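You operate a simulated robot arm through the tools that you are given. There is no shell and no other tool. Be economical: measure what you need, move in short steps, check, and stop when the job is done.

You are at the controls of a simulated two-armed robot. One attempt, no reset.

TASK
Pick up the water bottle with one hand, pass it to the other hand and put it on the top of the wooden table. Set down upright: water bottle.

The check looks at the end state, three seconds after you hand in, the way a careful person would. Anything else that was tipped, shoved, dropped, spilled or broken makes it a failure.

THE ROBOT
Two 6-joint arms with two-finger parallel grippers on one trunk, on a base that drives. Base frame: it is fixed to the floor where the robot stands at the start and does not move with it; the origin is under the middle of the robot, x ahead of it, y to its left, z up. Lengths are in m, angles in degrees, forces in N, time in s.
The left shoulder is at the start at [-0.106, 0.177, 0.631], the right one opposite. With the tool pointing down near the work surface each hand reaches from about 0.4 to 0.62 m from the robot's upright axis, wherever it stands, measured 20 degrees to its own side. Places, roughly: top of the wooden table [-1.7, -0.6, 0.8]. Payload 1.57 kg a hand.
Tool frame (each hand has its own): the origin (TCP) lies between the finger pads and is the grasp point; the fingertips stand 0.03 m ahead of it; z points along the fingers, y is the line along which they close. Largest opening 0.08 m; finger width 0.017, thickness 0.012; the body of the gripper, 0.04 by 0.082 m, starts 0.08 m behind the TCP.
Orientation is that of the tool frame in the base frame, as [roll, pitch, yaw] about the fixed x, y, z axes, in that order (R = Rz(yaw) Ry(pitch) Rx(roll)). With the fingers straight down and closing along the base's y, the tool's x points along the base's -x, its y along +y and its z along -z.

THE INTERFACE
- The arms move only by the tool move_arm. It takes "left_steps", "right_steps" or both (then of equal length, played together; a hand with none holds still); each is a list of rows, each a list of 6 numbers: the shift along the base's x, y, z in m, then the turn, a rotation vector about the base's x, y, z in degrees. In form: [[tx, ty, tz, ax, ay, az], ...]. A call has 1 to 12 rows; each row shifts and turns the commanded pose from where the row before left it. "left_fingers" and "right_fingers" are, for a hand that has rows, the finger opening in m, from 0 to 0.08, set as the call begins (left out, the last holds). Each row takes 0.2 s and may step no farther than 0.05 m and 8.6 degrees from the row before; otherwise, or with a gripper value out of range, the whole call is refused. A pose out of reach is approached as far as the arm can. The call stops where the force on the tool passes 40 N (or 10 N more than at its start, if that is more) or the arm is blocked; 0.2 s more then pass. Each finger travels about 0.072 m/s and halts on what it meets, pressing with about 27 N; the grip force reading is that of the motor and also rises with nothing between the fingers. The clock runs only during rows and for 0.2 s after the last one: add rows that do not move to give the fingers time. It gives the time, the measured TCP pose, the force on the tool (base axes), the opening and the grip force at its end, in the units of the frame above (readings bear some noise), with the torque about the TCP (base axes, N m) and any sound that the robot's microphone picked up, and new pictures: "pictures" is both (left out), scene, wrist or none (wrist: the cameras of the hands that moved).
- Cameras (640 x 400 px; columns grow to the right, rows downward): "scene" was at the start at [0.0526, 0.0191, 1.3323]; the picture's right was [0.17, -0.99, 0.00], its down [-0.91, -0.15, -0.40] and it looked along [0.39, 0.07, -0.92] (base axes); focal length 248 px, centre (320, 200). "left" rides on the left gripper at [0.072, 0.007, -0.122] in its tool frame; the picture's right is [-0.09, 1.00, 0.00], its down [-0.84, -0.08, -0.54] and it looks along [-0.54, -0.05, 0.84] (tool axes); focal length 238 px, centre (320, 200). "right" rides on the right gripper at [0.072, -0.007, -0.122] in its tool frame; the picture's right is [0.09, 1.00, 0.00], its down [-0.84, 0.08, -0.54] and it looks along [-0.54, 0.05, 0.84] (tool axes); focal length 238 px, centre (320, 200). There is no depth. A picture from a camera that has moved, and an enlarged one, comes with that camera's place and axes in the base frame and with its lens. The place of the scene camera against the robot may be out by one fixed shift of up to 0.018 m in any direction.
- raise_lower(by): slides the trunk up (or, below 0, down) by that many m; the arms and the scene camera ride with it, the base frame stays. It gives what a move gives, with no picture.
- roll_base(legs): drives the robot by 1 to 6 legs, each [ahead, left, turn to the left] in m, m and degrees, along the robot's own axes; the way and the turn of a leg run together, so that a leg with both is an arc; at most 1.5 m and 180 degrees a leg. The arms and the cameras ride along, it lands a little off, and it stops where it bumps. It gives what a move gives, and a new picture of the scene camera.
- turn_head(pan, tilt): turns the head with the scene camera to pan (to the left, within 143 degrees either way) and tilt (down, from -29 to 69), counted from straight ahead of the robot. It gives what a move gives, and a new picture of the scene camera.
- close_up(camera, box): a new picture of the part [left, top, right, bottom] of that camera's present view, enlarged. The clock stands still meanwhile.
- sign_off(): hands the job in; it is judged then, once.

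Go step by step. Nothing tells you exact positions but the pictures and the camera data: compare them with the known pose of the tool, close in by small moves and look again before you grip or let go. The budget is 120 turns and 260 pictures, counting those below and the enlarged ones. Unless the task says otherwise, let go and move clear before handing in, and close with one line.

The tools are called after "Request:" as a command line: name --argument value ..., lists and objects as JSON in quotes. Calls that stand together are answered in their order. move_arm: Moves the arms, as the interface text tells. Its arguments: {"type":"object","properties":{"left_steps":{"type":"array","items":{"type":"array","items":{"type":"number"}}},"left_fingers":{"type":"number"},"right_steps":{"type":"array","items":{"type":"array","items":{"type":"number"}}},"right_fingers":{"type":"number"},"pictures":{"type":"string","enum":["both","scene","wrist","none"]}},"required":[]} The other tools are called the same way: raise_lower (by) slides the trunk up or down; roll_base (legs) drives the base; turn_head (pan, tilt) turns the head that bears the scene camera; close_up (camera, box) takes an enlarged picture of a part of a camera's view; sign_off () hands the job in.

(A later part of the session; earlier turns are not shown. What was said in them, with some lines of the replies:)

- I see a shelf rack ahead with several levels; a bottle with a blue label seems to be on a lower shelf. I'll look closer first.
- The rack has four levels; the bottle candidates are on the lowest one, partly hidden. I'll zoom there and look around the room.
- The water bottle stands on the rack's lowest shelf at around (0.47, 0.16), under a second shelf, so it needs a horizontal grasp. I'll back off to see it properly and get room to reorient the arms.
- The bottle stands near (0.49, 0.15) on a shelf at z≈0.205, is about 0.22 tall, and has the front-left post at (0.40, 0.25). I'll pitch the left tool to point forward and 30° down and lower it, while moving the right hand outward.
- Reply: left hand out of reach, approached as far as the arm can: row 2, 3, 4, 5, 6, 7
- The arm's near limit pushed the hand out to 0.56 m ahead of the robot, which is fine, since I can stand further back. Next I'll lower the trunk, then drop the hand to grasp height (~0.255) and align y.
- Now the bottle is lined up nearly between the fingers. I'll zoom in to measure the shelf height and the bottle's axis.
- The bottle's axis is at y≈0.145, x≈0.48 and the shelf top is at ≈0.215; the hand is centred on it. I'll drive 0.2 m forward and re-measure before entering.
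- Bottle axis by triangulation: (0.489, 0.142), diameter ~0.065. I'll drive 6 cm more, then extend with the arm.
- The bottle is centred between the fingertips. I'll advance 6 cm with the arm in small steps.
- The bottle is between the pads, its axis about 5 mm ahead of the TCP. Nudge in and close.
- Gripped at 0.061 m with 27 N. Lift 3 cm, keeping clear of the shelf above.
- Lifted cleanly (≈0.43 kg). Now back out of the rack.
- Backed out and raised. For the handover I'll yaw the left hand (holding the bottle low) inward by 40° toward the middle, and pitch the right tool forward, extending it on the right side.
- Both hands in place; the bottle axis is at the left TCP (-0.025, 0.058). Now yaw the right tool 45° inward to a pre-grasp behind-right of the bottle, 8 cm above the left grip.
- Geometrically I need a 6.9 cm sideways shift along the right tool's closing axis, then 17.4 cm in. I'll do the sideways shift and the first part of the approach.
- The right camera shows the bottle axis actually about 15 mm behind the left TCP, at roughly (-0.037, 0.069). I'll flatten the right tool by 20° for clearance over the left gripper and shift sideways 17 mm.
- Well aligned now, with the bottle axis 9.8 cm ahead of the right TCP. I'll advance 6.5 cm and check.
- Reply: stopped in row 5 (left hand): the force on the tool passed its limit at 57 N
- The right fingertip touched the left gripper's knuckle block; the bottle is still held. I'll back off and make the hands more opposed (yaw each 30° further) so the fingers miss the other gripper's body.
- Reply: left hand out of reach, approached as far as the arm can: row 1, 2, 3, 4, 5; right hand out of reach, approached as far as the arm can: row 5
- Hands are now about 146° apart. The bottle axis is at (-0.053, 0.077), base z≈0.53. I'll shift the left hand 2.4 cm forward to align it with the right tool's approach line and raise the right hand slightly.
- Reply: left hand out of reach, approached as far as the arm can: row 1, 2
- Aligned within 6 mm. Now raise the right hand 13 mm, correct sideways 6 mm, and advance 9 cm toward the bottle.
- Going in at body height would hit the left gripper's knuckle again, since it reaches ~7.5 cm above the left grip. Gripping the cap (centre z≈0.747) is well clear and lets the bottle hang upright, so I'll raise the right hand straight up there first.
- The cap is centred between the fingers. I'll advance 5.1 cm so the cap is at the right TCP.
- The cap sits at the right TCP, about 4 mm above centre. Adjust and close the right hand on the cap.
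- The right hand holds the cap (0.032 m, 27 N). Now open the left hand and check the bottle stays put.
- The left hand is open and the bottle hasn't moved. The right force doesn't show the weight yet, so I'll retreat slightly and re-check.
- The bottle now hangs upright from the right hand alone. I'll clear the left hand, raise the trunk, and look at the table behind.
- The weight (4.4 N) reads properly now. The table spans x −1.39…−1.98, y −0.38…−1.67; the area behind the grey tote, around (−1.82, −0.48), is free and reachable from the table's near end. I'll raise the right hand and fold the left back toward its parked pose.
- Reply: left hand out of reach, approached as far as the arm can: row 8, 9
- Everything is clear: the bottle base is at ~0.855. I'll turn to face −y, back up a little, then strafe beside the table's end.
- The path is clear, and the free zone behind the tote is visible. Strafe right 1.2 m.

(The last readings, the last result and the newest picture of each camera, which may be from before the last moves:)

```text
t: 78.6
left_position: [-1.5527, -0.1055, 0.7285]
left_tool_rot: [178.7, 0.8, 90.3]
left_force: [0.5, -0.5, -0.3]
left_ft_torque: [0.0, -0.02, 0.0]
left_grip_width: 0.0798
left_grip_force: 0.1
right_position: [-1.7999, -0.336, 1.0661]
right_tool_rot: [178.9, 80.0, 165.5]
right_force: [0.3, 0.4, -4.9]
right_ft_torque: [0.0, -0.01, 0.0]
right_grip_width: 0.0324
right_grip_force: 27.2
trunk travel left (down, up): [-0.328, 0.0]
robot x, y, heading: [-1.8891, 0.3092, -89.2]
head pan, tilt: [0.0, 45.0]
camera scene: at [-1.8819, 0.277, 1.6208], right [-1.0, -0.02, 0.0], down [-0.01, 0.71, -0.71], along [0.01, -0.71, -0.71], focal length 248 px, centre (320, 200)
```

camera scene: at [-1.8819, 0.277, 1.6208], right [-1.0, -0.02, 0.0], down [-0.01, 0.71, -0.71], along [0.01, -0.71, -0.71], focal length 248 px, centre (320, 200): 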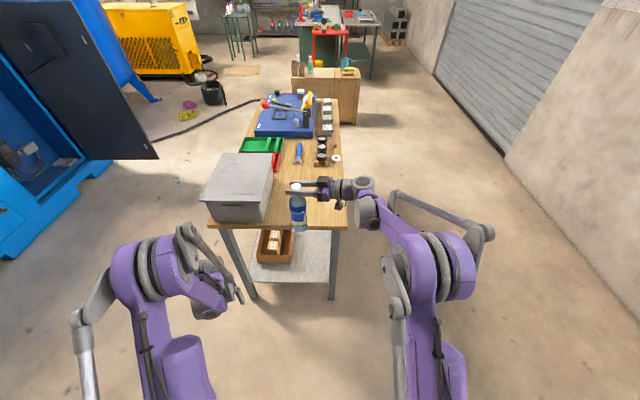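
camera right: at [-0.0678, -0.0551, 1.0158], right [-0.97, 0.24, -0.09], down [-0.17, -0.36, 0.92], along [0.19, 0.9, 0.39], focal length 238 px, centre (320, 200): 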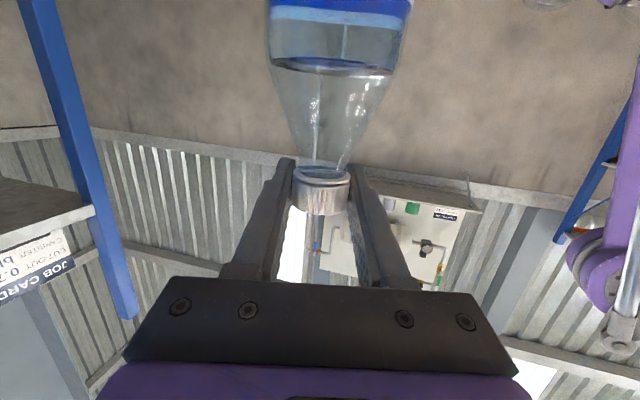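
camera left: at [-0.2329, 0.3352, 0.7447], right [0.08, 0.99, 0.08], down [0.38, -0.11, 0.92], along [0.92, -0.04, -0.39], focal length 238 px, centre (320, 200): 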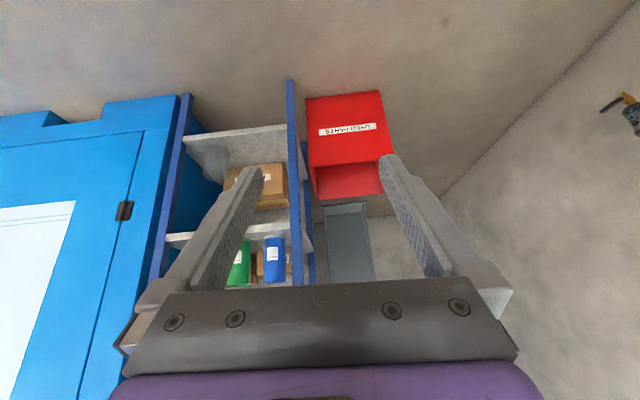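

Bottle is at (−1.80, −0.336), the table end at y≈−0.385, tote edge x≈−1.64. Drive 0.15 m forward.

Request:
roll_base --legs '[[0.15, 0, 0]]'

Request:
close_up --camera "scene" --box '[180, 120, 400, 300]'

Request:
close_up --camera "right" --box '[0, 0, 640, 400]'

```text
t: 80.0
left_position: [-1.5487, -0.2519, 0.7274]
left_tool_rot: [178.7, 0.7, 90.4]
left_force: [-0.3, 0.5, 0.0]
left_ft_torque: [0.01, -0.03, -0.03]
left_grip_width: 0.0798
left_grip_force: 0.1
right_position: [-1.7951, -0.483, 1.0657]
right_tool_rot: [178.8, 80.0, 165.6]
right_force: [0.7, -0.2, -4.3]
right_ft_torque: [-0.03, -0.02, 0.0]
right_grip_width: 0.032
right_grip_force: 27.1
trunk travel left (down, up): [-0.328, 0.0]
robot x, y, heading: [-1.8845, 0.1556, -89.0]
head pan, tilt: [0.0, 45.0]
camera scene: at [-1.879, 0.1301, 1.6205], right [-1.0, -0.02, 0.0], down [-0.01, 0.71, -0.71], along [0.01, -0.71, -0.71], focal length 248 px, centre (320, 200)
```

scene: 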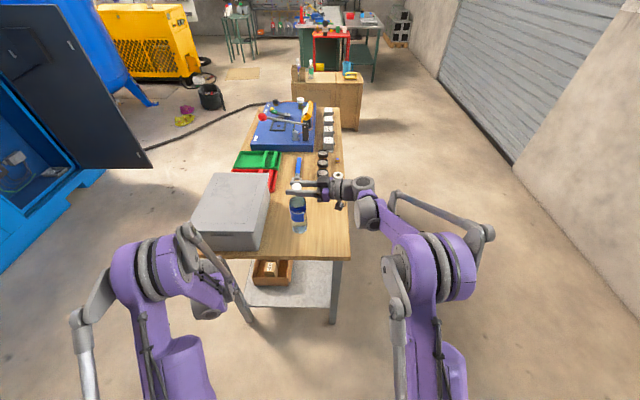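

```text
2.22 times, centred on (290, 210) of scene
camera zoom: at [-1.879, 0.1301, 1.6205], right [-1.0, -0.02, 0.0], down [-0.01, 0.71, -0.71], along [0.01, -0.71, -0.71], focal length 551 px, centre (387, 178)
```

zoom: 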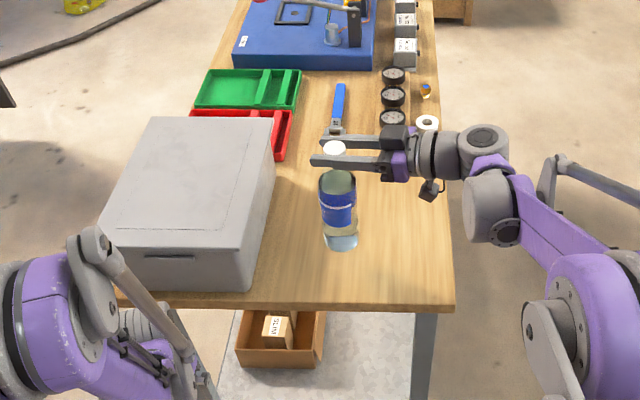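

```text
1.00 times, centred on (320, 200) of right (not enlarged: the box is as wide or as high as the picture)
camera zoom: at [-1.9265, -0.4572, 1.0149], right [0.21, 0.97, -0.09], down [-0.36, 0.16, 0.92], along [0.91, -0.17, 0.39], focal length 238 px, centre (320, 200)
```

zoom: 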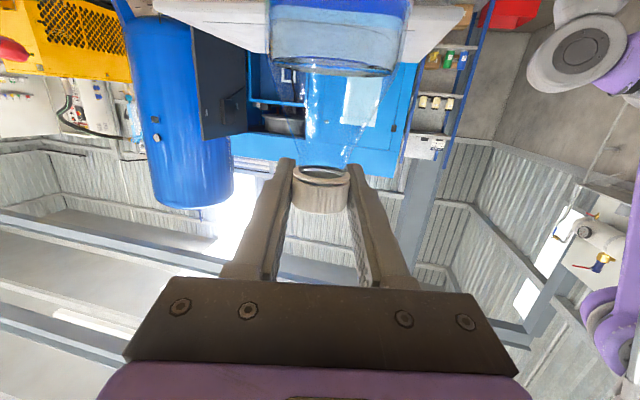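

Bottle is over clear wood, base ~5 cm above it. Lower 3.5 cm, then continue in tiny steps watching the force.

Request:
move_arm --right_steps '[[0, 0, -0.01, 0, 0, 0], [0, 0, -0.01, 0, 0, 0], [0, 0, -0.01, 0, 0, 0], [0, 0, -0.005, 0, 0, 0], [0, 0, 0, 0, 0, 0]]' --pictures "none"

Request:
close_up --camera "scene" --box '[260, 170, 360, 270]'

```text
t: 81.2
left_position: [-1.5477, -0.2529, 0.7288]
left_tool_rot: [178.7, 0.8, 90.4]
left_force: [0.0, 0.7, 0.0]
left_ft_torque: [-0.05, 0.01, 0.0]
left_grip_width: 0.0801
left_grip_force: 0.0
right_position: [-1.7967, -0.4839, 1.0316]
right_tool_rot: [178.9, 79.9, 165.6]
right_force: [-0.5, 1.0, -4.5]
right_ft_torque: [0.0, 0.03, 0.0]
right_grip_width: 0.0323
right_grip_force: 27.1
trunk travel left (down, up): [-0.328, 0.0]
robot x, y, heading: [-1.888, 0.1566, -89.0]
head pan, tilt: [0.0, 45.0]
```

```text
4.00 times, centred on (310, 220) of scene
camera zoom: at [-1.879, 0.1291, 1.6208], right [-1.0, -0.02, 0.0], down [-0.01, 0.71, -0.71], along [0.01, -0.71, -0.71], focal length 992 px, centre (360, 120)
```

zoom: 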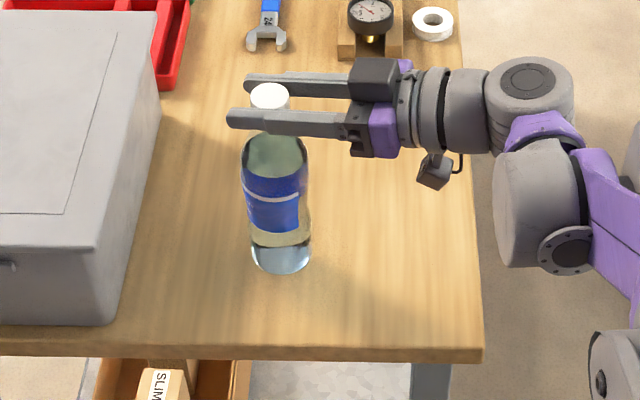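

The bottle hangs upright. Continuing down gently.

Request:
move_arm --right_steps '[[0, 0, -0.005, 0, 0, 0], [0, 0, -0.005, 0, 0, 0], [0, 0, -0.003, 0, 0, 0], [0, 0, 0, 0, 0, 0]]' --pictures "none"

Request:
move_arm --right_steps '[[0, 0, -0.003, 0, 0, 0], [0, 0, 0, 0, 0, 0]]' --pictures "none"

Request:
move_arm --right_steps '[[0, 0, -0.003, 0, 0, 0], [0, 0, 0, 0, 0, 0]]' --pictures "none"

Request:
close_up --camera "scene" --box '[260, 170, 360, 270]'

```text
t: 82.2
left_position: [-1.5481, -0.254, 0.7269]
left_tool_rot: [178.7, 0.8, 90.4]
left_force: [-0.5, 0.4, 0.3]
left_ft_torque: [0.03, 0.0, -0.02]
left_grip_width: 0.0799
left_grip_force: 0.1
right_position: [-1.7957, -0.4834, 1.0192]
right_tool_rot: [179.0, 80.0, 165.6]
right_force: [-0.1, 0.4, -4.3]
right_ft_torque: [0.02, -0.04, -0.03]
right_grip_width: 0.0321
right_grip_force: 27.5
trunk travel left (down, up): [-0.328, 0.0]
robot x, y, heading: [-1.8864, 0.1588, -88.9]
head pan, tilt: [0.0, 45.0]
```

```text
t: 82.8
left_position: [-1.5483, -0.2536, 0.7281]
left_tool_rot: [178.7, 0.9, 90.4]
left_force: [0.6, 0.0, -0.6]
left_ft_torque: [-0.03, 0.02, 0.02]
left_grip_width: 0.0802
left_grip_force: 0.0
right_position: [-1.796, -0.4823, 1.0158]
right_tool_rot: [179.0, 80.0, 165.6]
right_force: [-0.3, 0.1, -4.3]
right_ft_torque: [-0.04, 0.01, -0.05]
right_grip_width: 0.032
right_grip_force: 26.9
trunk travel left (down, up): [-0.328, 0.0]
robot x, y, heading: [-1.885, 0.1553, -88.8]
head pan, tilt: [0.0, 45.0]
```

```text
t: 83.4
left_position: [-1.5494, -0.2529, 0.7279]
left_tool_rot: [178.8, 0.8, 90.3]
left_force: [0.1, 0.1, 0.0]
left_ft_torque: [0.03, -0.05, 0.02]
left_grip_width: 0.0799
left_grip_force: 0.0
right_position: [-1.7955, -0.4845, 1.0127]
right_tool_rot: [179.0, 80.1, 165.6]
right_force: [-0.4, -0.4, -4.7]
right_ft_torque: [0.01, -0.02, 0.02]
right_grip_width: 0.032
right_grip_force: 27.4
trunk travel left (down, up): [-0.328, 0.0]
robot x, y, heading: [-1.8867, 0.157, -88.9]
head pan, tilt: [0.0, 45.0]
```

```text
4.00 times, centred on (310, 220) of scene
camera zoom: at [-1.879, 0.1292, 1.6208], right [-1.0, -0.02, 0.0], down [-0.01, 0.71, -0.71], along [0.01, -0.71, -0.71], focal length 992 px, centre (360, 120)
```

zoom: 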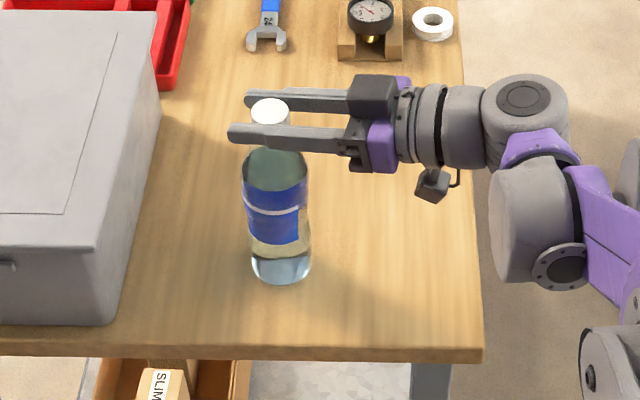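

Not touching yet (force still −4.5). Continue in 3 mm steps.

Request:
move_arm --right_steps '[[0, 0, -0.003, 0, 0, 0], [0, 0, 0, 0, 0, 0]]' --pictures "none"

Request:
move_arm --right_steps '[[0, 0, -0.003, 0, 0, 0], [0, 0, 0, 0, 0, 0]]' --pictures "none"

Request:
close_up --camera "right" --box '[160, 0, 480, 200]'

```text
t: 84.0
left_position: [-1.548, -0.252, 0.728]
left_tool_rot: [178.7, 0.7, 90.5]
left_force: [-0.2, 0.3, 0.4]
left_ft_torque: [0.03, -0.02, -0.01]
left_grip_width: 0.0802
left_grip_force: 0.0
right_position: [-1.7943, -0.4838, 1.0101]
right_tool_rot: [179.0, 79.9, 165.7]
right_force: [-0.7, -0.4, -3.9]
right_ft_torque: [0.01, 0.0, 0.01]
right_grip_width: 0.0322
right_grip_force: 27.3
trunk travel left (down, up): [-0.328, 0.0]
robot x, y, heading: [-1.8875, 0.1622, -89.0]
head pan, tilt: [0.0, 45.0]
```

```text
t: 84.6
left_position: [-1.547, -0.2536, 0.7293]
left_tool_rot: [178.6, 0.8, 90.4]
left_force: [-0.2, -0.2, -0.4]
left_ft_torque: [0.01, 0.0, -0.02]
left_grip_width: 0.0801
left_grip_force: 0.0
right_position: [-1.794, -0.4834, 1.0073]
right_tool_rot: [179.1, 80.0, 165.7]
right_force: [-0.3, -0.5, -0.5]
right_ft_torque: [-0.04, 0.13, -0.01]
right_grip_width: 0.032
right_grip_force: 27.1
trunk travel left (down, up): [-0.328, 0.0]
robot x, y, heading: [-1.8899, 0.1613, -88.7]
head pan, tilt: [0.0, 45.0]
```

```text
2.00 times, centred on (320, 100) of right
camera zoom: at [-1.9262, -0.4583, 0.9561], right [0.21, 0.97, -0.09], down [-0.36, 0.16, 0.92], along [0.91, -0.17, 0.39], focal length 477 px, centre (320, 400)
```

zoom: 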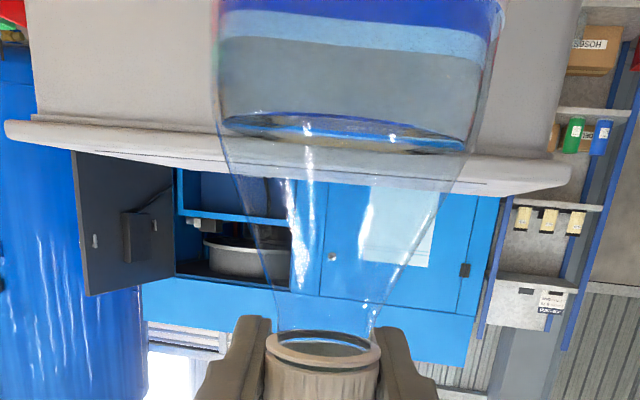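

Contact: the weight has transferred to the table. One more millimetre to seat it, then open.

Request:
move_arm --right_steps '[[0, 0, -0.001, 0, 0, 0], [0, 0, 0, 0, 0, 0]]' --pictures "none"

Request:
close_up --camera "scene" --box '[260, 170, 360, 270]'

```text
t: 85.2
left_position: [-1.5488, -0.2515, 0.7292]
left_tool_rot: [178.7, 0.9, 90.4]
left_force: [0.1, -0.9, -0.7]
left_ft_torque: [-0.04, 0.0, 0.0]
left_grip_width: 0.0801
left_grip_force: 0.1
right_position: [-1.7946, -0.4836, 1.0066]
right_tool_rot: [179.3, 80.1, 165.9]
right_force: [0.0, -1.2, 13.4]
right_ft_torque: [0.01, 0.57, 0.0]
right_grip_width: 0.032
right_grip_force: 27.8
trunk travel left (down, up): [-0.328, 0.0]
robot x, y, heading: [-1.8828, 0.1545, -88.7]
head pan, tilt: [0.0, 45.0]
```

```text
4.00 times, centred on (310, 220) of scene
camera zoom: at [-1.8793, 0.1311, 1.621], right [-1.0, -0.02, 0.0], down [-0.01, 0.71, -0.71], along [0.01, -0.71, -0.71], focal length 992 px, centre (360, 120)
```

zoom: 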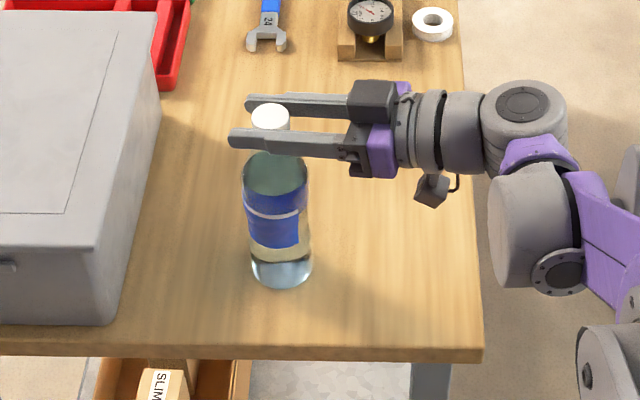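

Slight edge load, so I'll relieve 1 mm and then open the fingers.

Request:
move_arm --right_steps '[[0, 0, 0.0008, 0, 0, 0], [0, 0, 0, 0, 0, 0]]' --pictures "none"

Request:
move_arm --right_steps '[[0, 0, 0, 0, 0, 0], [0, 0, 0, 0, 0, 0], [0, 0, 0, 0, 0, 0], [0, 0, 0, 0, 0, 0], [0, 0, 0, 0, 0, 0]]' --right_fingers 0.07

Request:
close_up --camera "scene" --box '[260, 170, 360, 270]'

```text
t: 85.8
left_position: [-1.5486, -0.2524, 0.7288]
left_tool_rot: [178.6, 0.9, 90.4]
left_force: [0.6, 0.9, 1.0]
left_ft_torque: [0.01, -0.03, -0.01]
left_grip_width: 0.0803
left_grip_force: 0.1
right_position: [-1.7939, -0.4841, 1.0077]
right_tool_rot: [179.3, 80.1, 165.9]
right_force: [0.8, -1.9, 12.9]
right_ft_torque: [-0.15, 0.17, -0.01]
right_grip_width: 0.0318
right_grip_force: 26.9
trunk travel left (down, up): [-0.328, 0.0]
robot x, y, heading: [-1.8835, 0.1585, -88.9]
head pan, tilt: [0.0, 45.0]
```

```text
t: 87.0
left_position: [-1.5491, -0.2531, 0.7283]
left_tool_rot: [178.7, 0.8, 90.5]
left_force: [0.5, -0.4, -0.5]
left_ft_torque: [-0.01, 0.02, 0.0]
left_grip_width: 0.0801
left_grip_force: 0.2
right_position: [-1.7949, -0.4837, 1.0058]
right_tool_rot: [178.9, 79.9, 165.7]
right_force: [0.2, -0.7, -0.4]
right_ft_torque: [0.01, 0.0, 0.04]
right_grip_width: 0.0701
right_grip_force: 0.0
trunk travel left (down, up): [-0.328, 0.0]
robot x, y, heading: [-1.8855, 0.1599, -88.9]
head pan, tilt: [0.0, 45.0]
camera scene: at [-1.8791, 0.1296, 1.6208], right [-1.0, -0.02, 0.0], down [-0.01, 0.71, -0.71], along [0.01, -0.71, -0.71], focal length 248 px, centre (320, 200)
camera right: at [-1.926, -0.458, 0.9552], right [0.21, 0.97, -0.09], down [-0.36, 0.16, 0.92], along [0.91, -0.17, 0.39], focal length 238 px, centre (320, 200)
```

scene: 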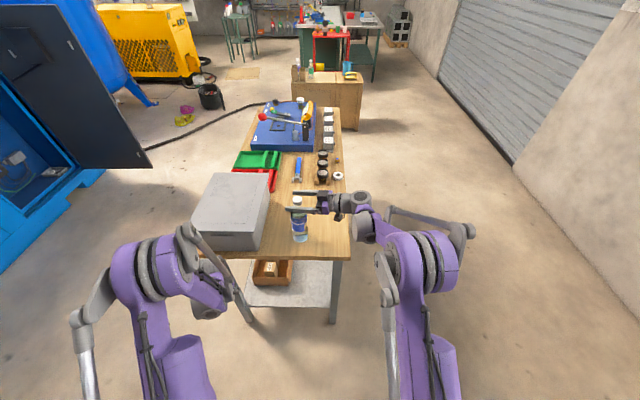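
right: 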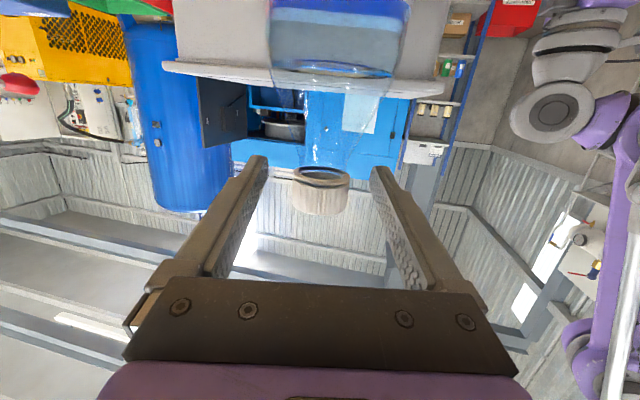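

```text
4.00 times, centred on (310, 220) of scene
camera zoom: at [-1.8791, 0.1296, 1.6208], right [-1.0, -0.02, 0.0], down [-0.01, 0.71, -0.71], along [0.01, -0.71, -0.71], focal length 992 px, centre (360, 120)
```

zoom: 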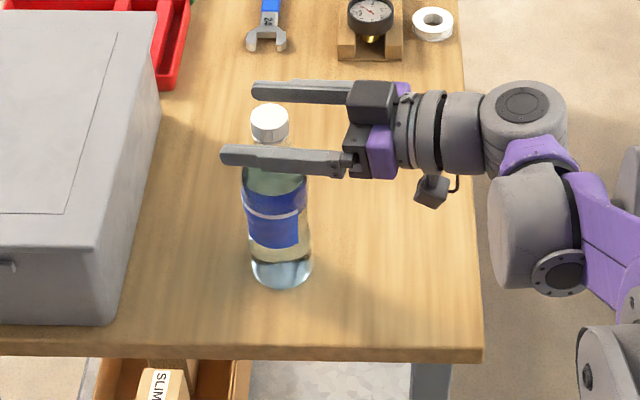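

The bottle stands free and upright. Retreat the right hand straight back along its approach line.

Request:
move_arm --right_steps '[[-0.0145, 0.0037, 0, 0, 0, 0], [-0.0145, 0.0037, 0, 0, 0, 0], [-0.029, 0.0074, 0, 0, 0, 0], [-0.029, 0.0074, 0, 0, 0, 0], [-0.029, 0.0074, 0, 0, 0, 0], [-0.029, 0.0074, 0, 0, 0, 0]]' --right_fingers 0.08

Request:
close_up --camera "scene" --box '[260, 170, 360, 270]'

```text
t: 88.4
left_position: [-1.5482, -0.2523, 0.7289]
left_tool_rot: [178.7, 0.8, 90.4]
left_force: [0.3, 0.1, -0.3]
left_ft_torque: [0.02, -0.01, -0.04]
left_grip_width: 0.0798
left_grip_force: 0.1
right_position: [-1.9402, -0.4469, 1.0067]
right_tool_rot: [179.0, 79.9, 165.7]
right_force: [-0.3, -0.5, -0.4]
right_ft_torque: [-0.01, -0.02, -0.01]
right_grip_width: 0.0801
right_grip_force: 0.0
trunk travel left (down, up): [-0.328, 0.0]
robot x, y, heading: [-1.8828, 0.1587, -88.8]
head pan, tilt: [0.0, 45.0]
camera scene: at [-1.8799, 0.13, 1.6208], right [-1.0, -0.02, 0.0], down [-0.01, 0.71, -0.71], along [0.01, -0.71, -0.71], focal length 248 px, centre (320, 200)
camera right: at [-2.0716, -0.422, 0.9553], right [0.21, 0.97, -0.09], down [-0.36, 0.16, 0.92], along [0.91, -0.16, 0.39], focal length 238 px, centre (320, 200)
```

scene: 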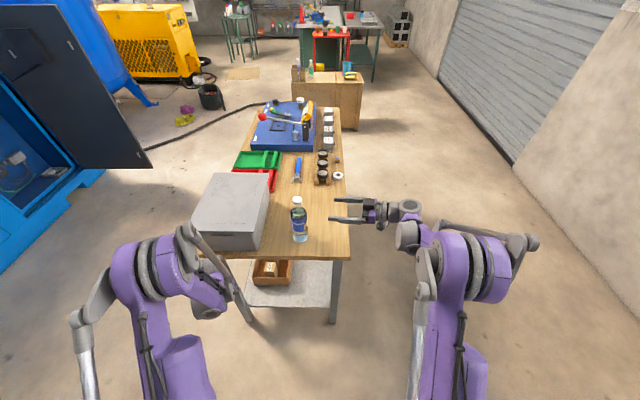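
right: 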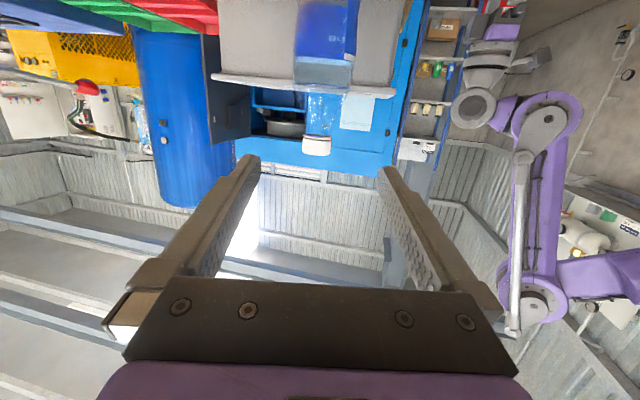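

```text
4.00 times, centred on (310, 220) of scene
camera zoom: at [-1.8799, 0.13, 1.6208], right [-1.0, -0.02, 0.0], down [-0.01, 0.71, -0.71], along [0.01, -0.71, -0.71], focal length 992 px, centre (360, 120)
```

zoom: 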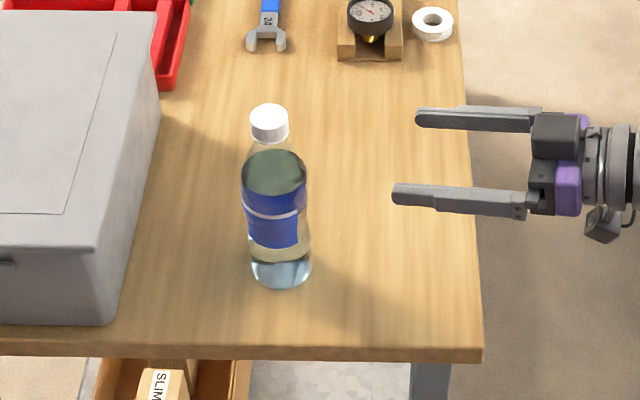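

The bottle stands upright on the table, both hands are clear, and nothing else was disturbed. Handing in.

Request:
sign_off

```text
The job is handed in.
```

The water bottle was picked up with the left hand, passed to the right, and now stands upright on the wooden table behind the grey tote, with both hands clear.
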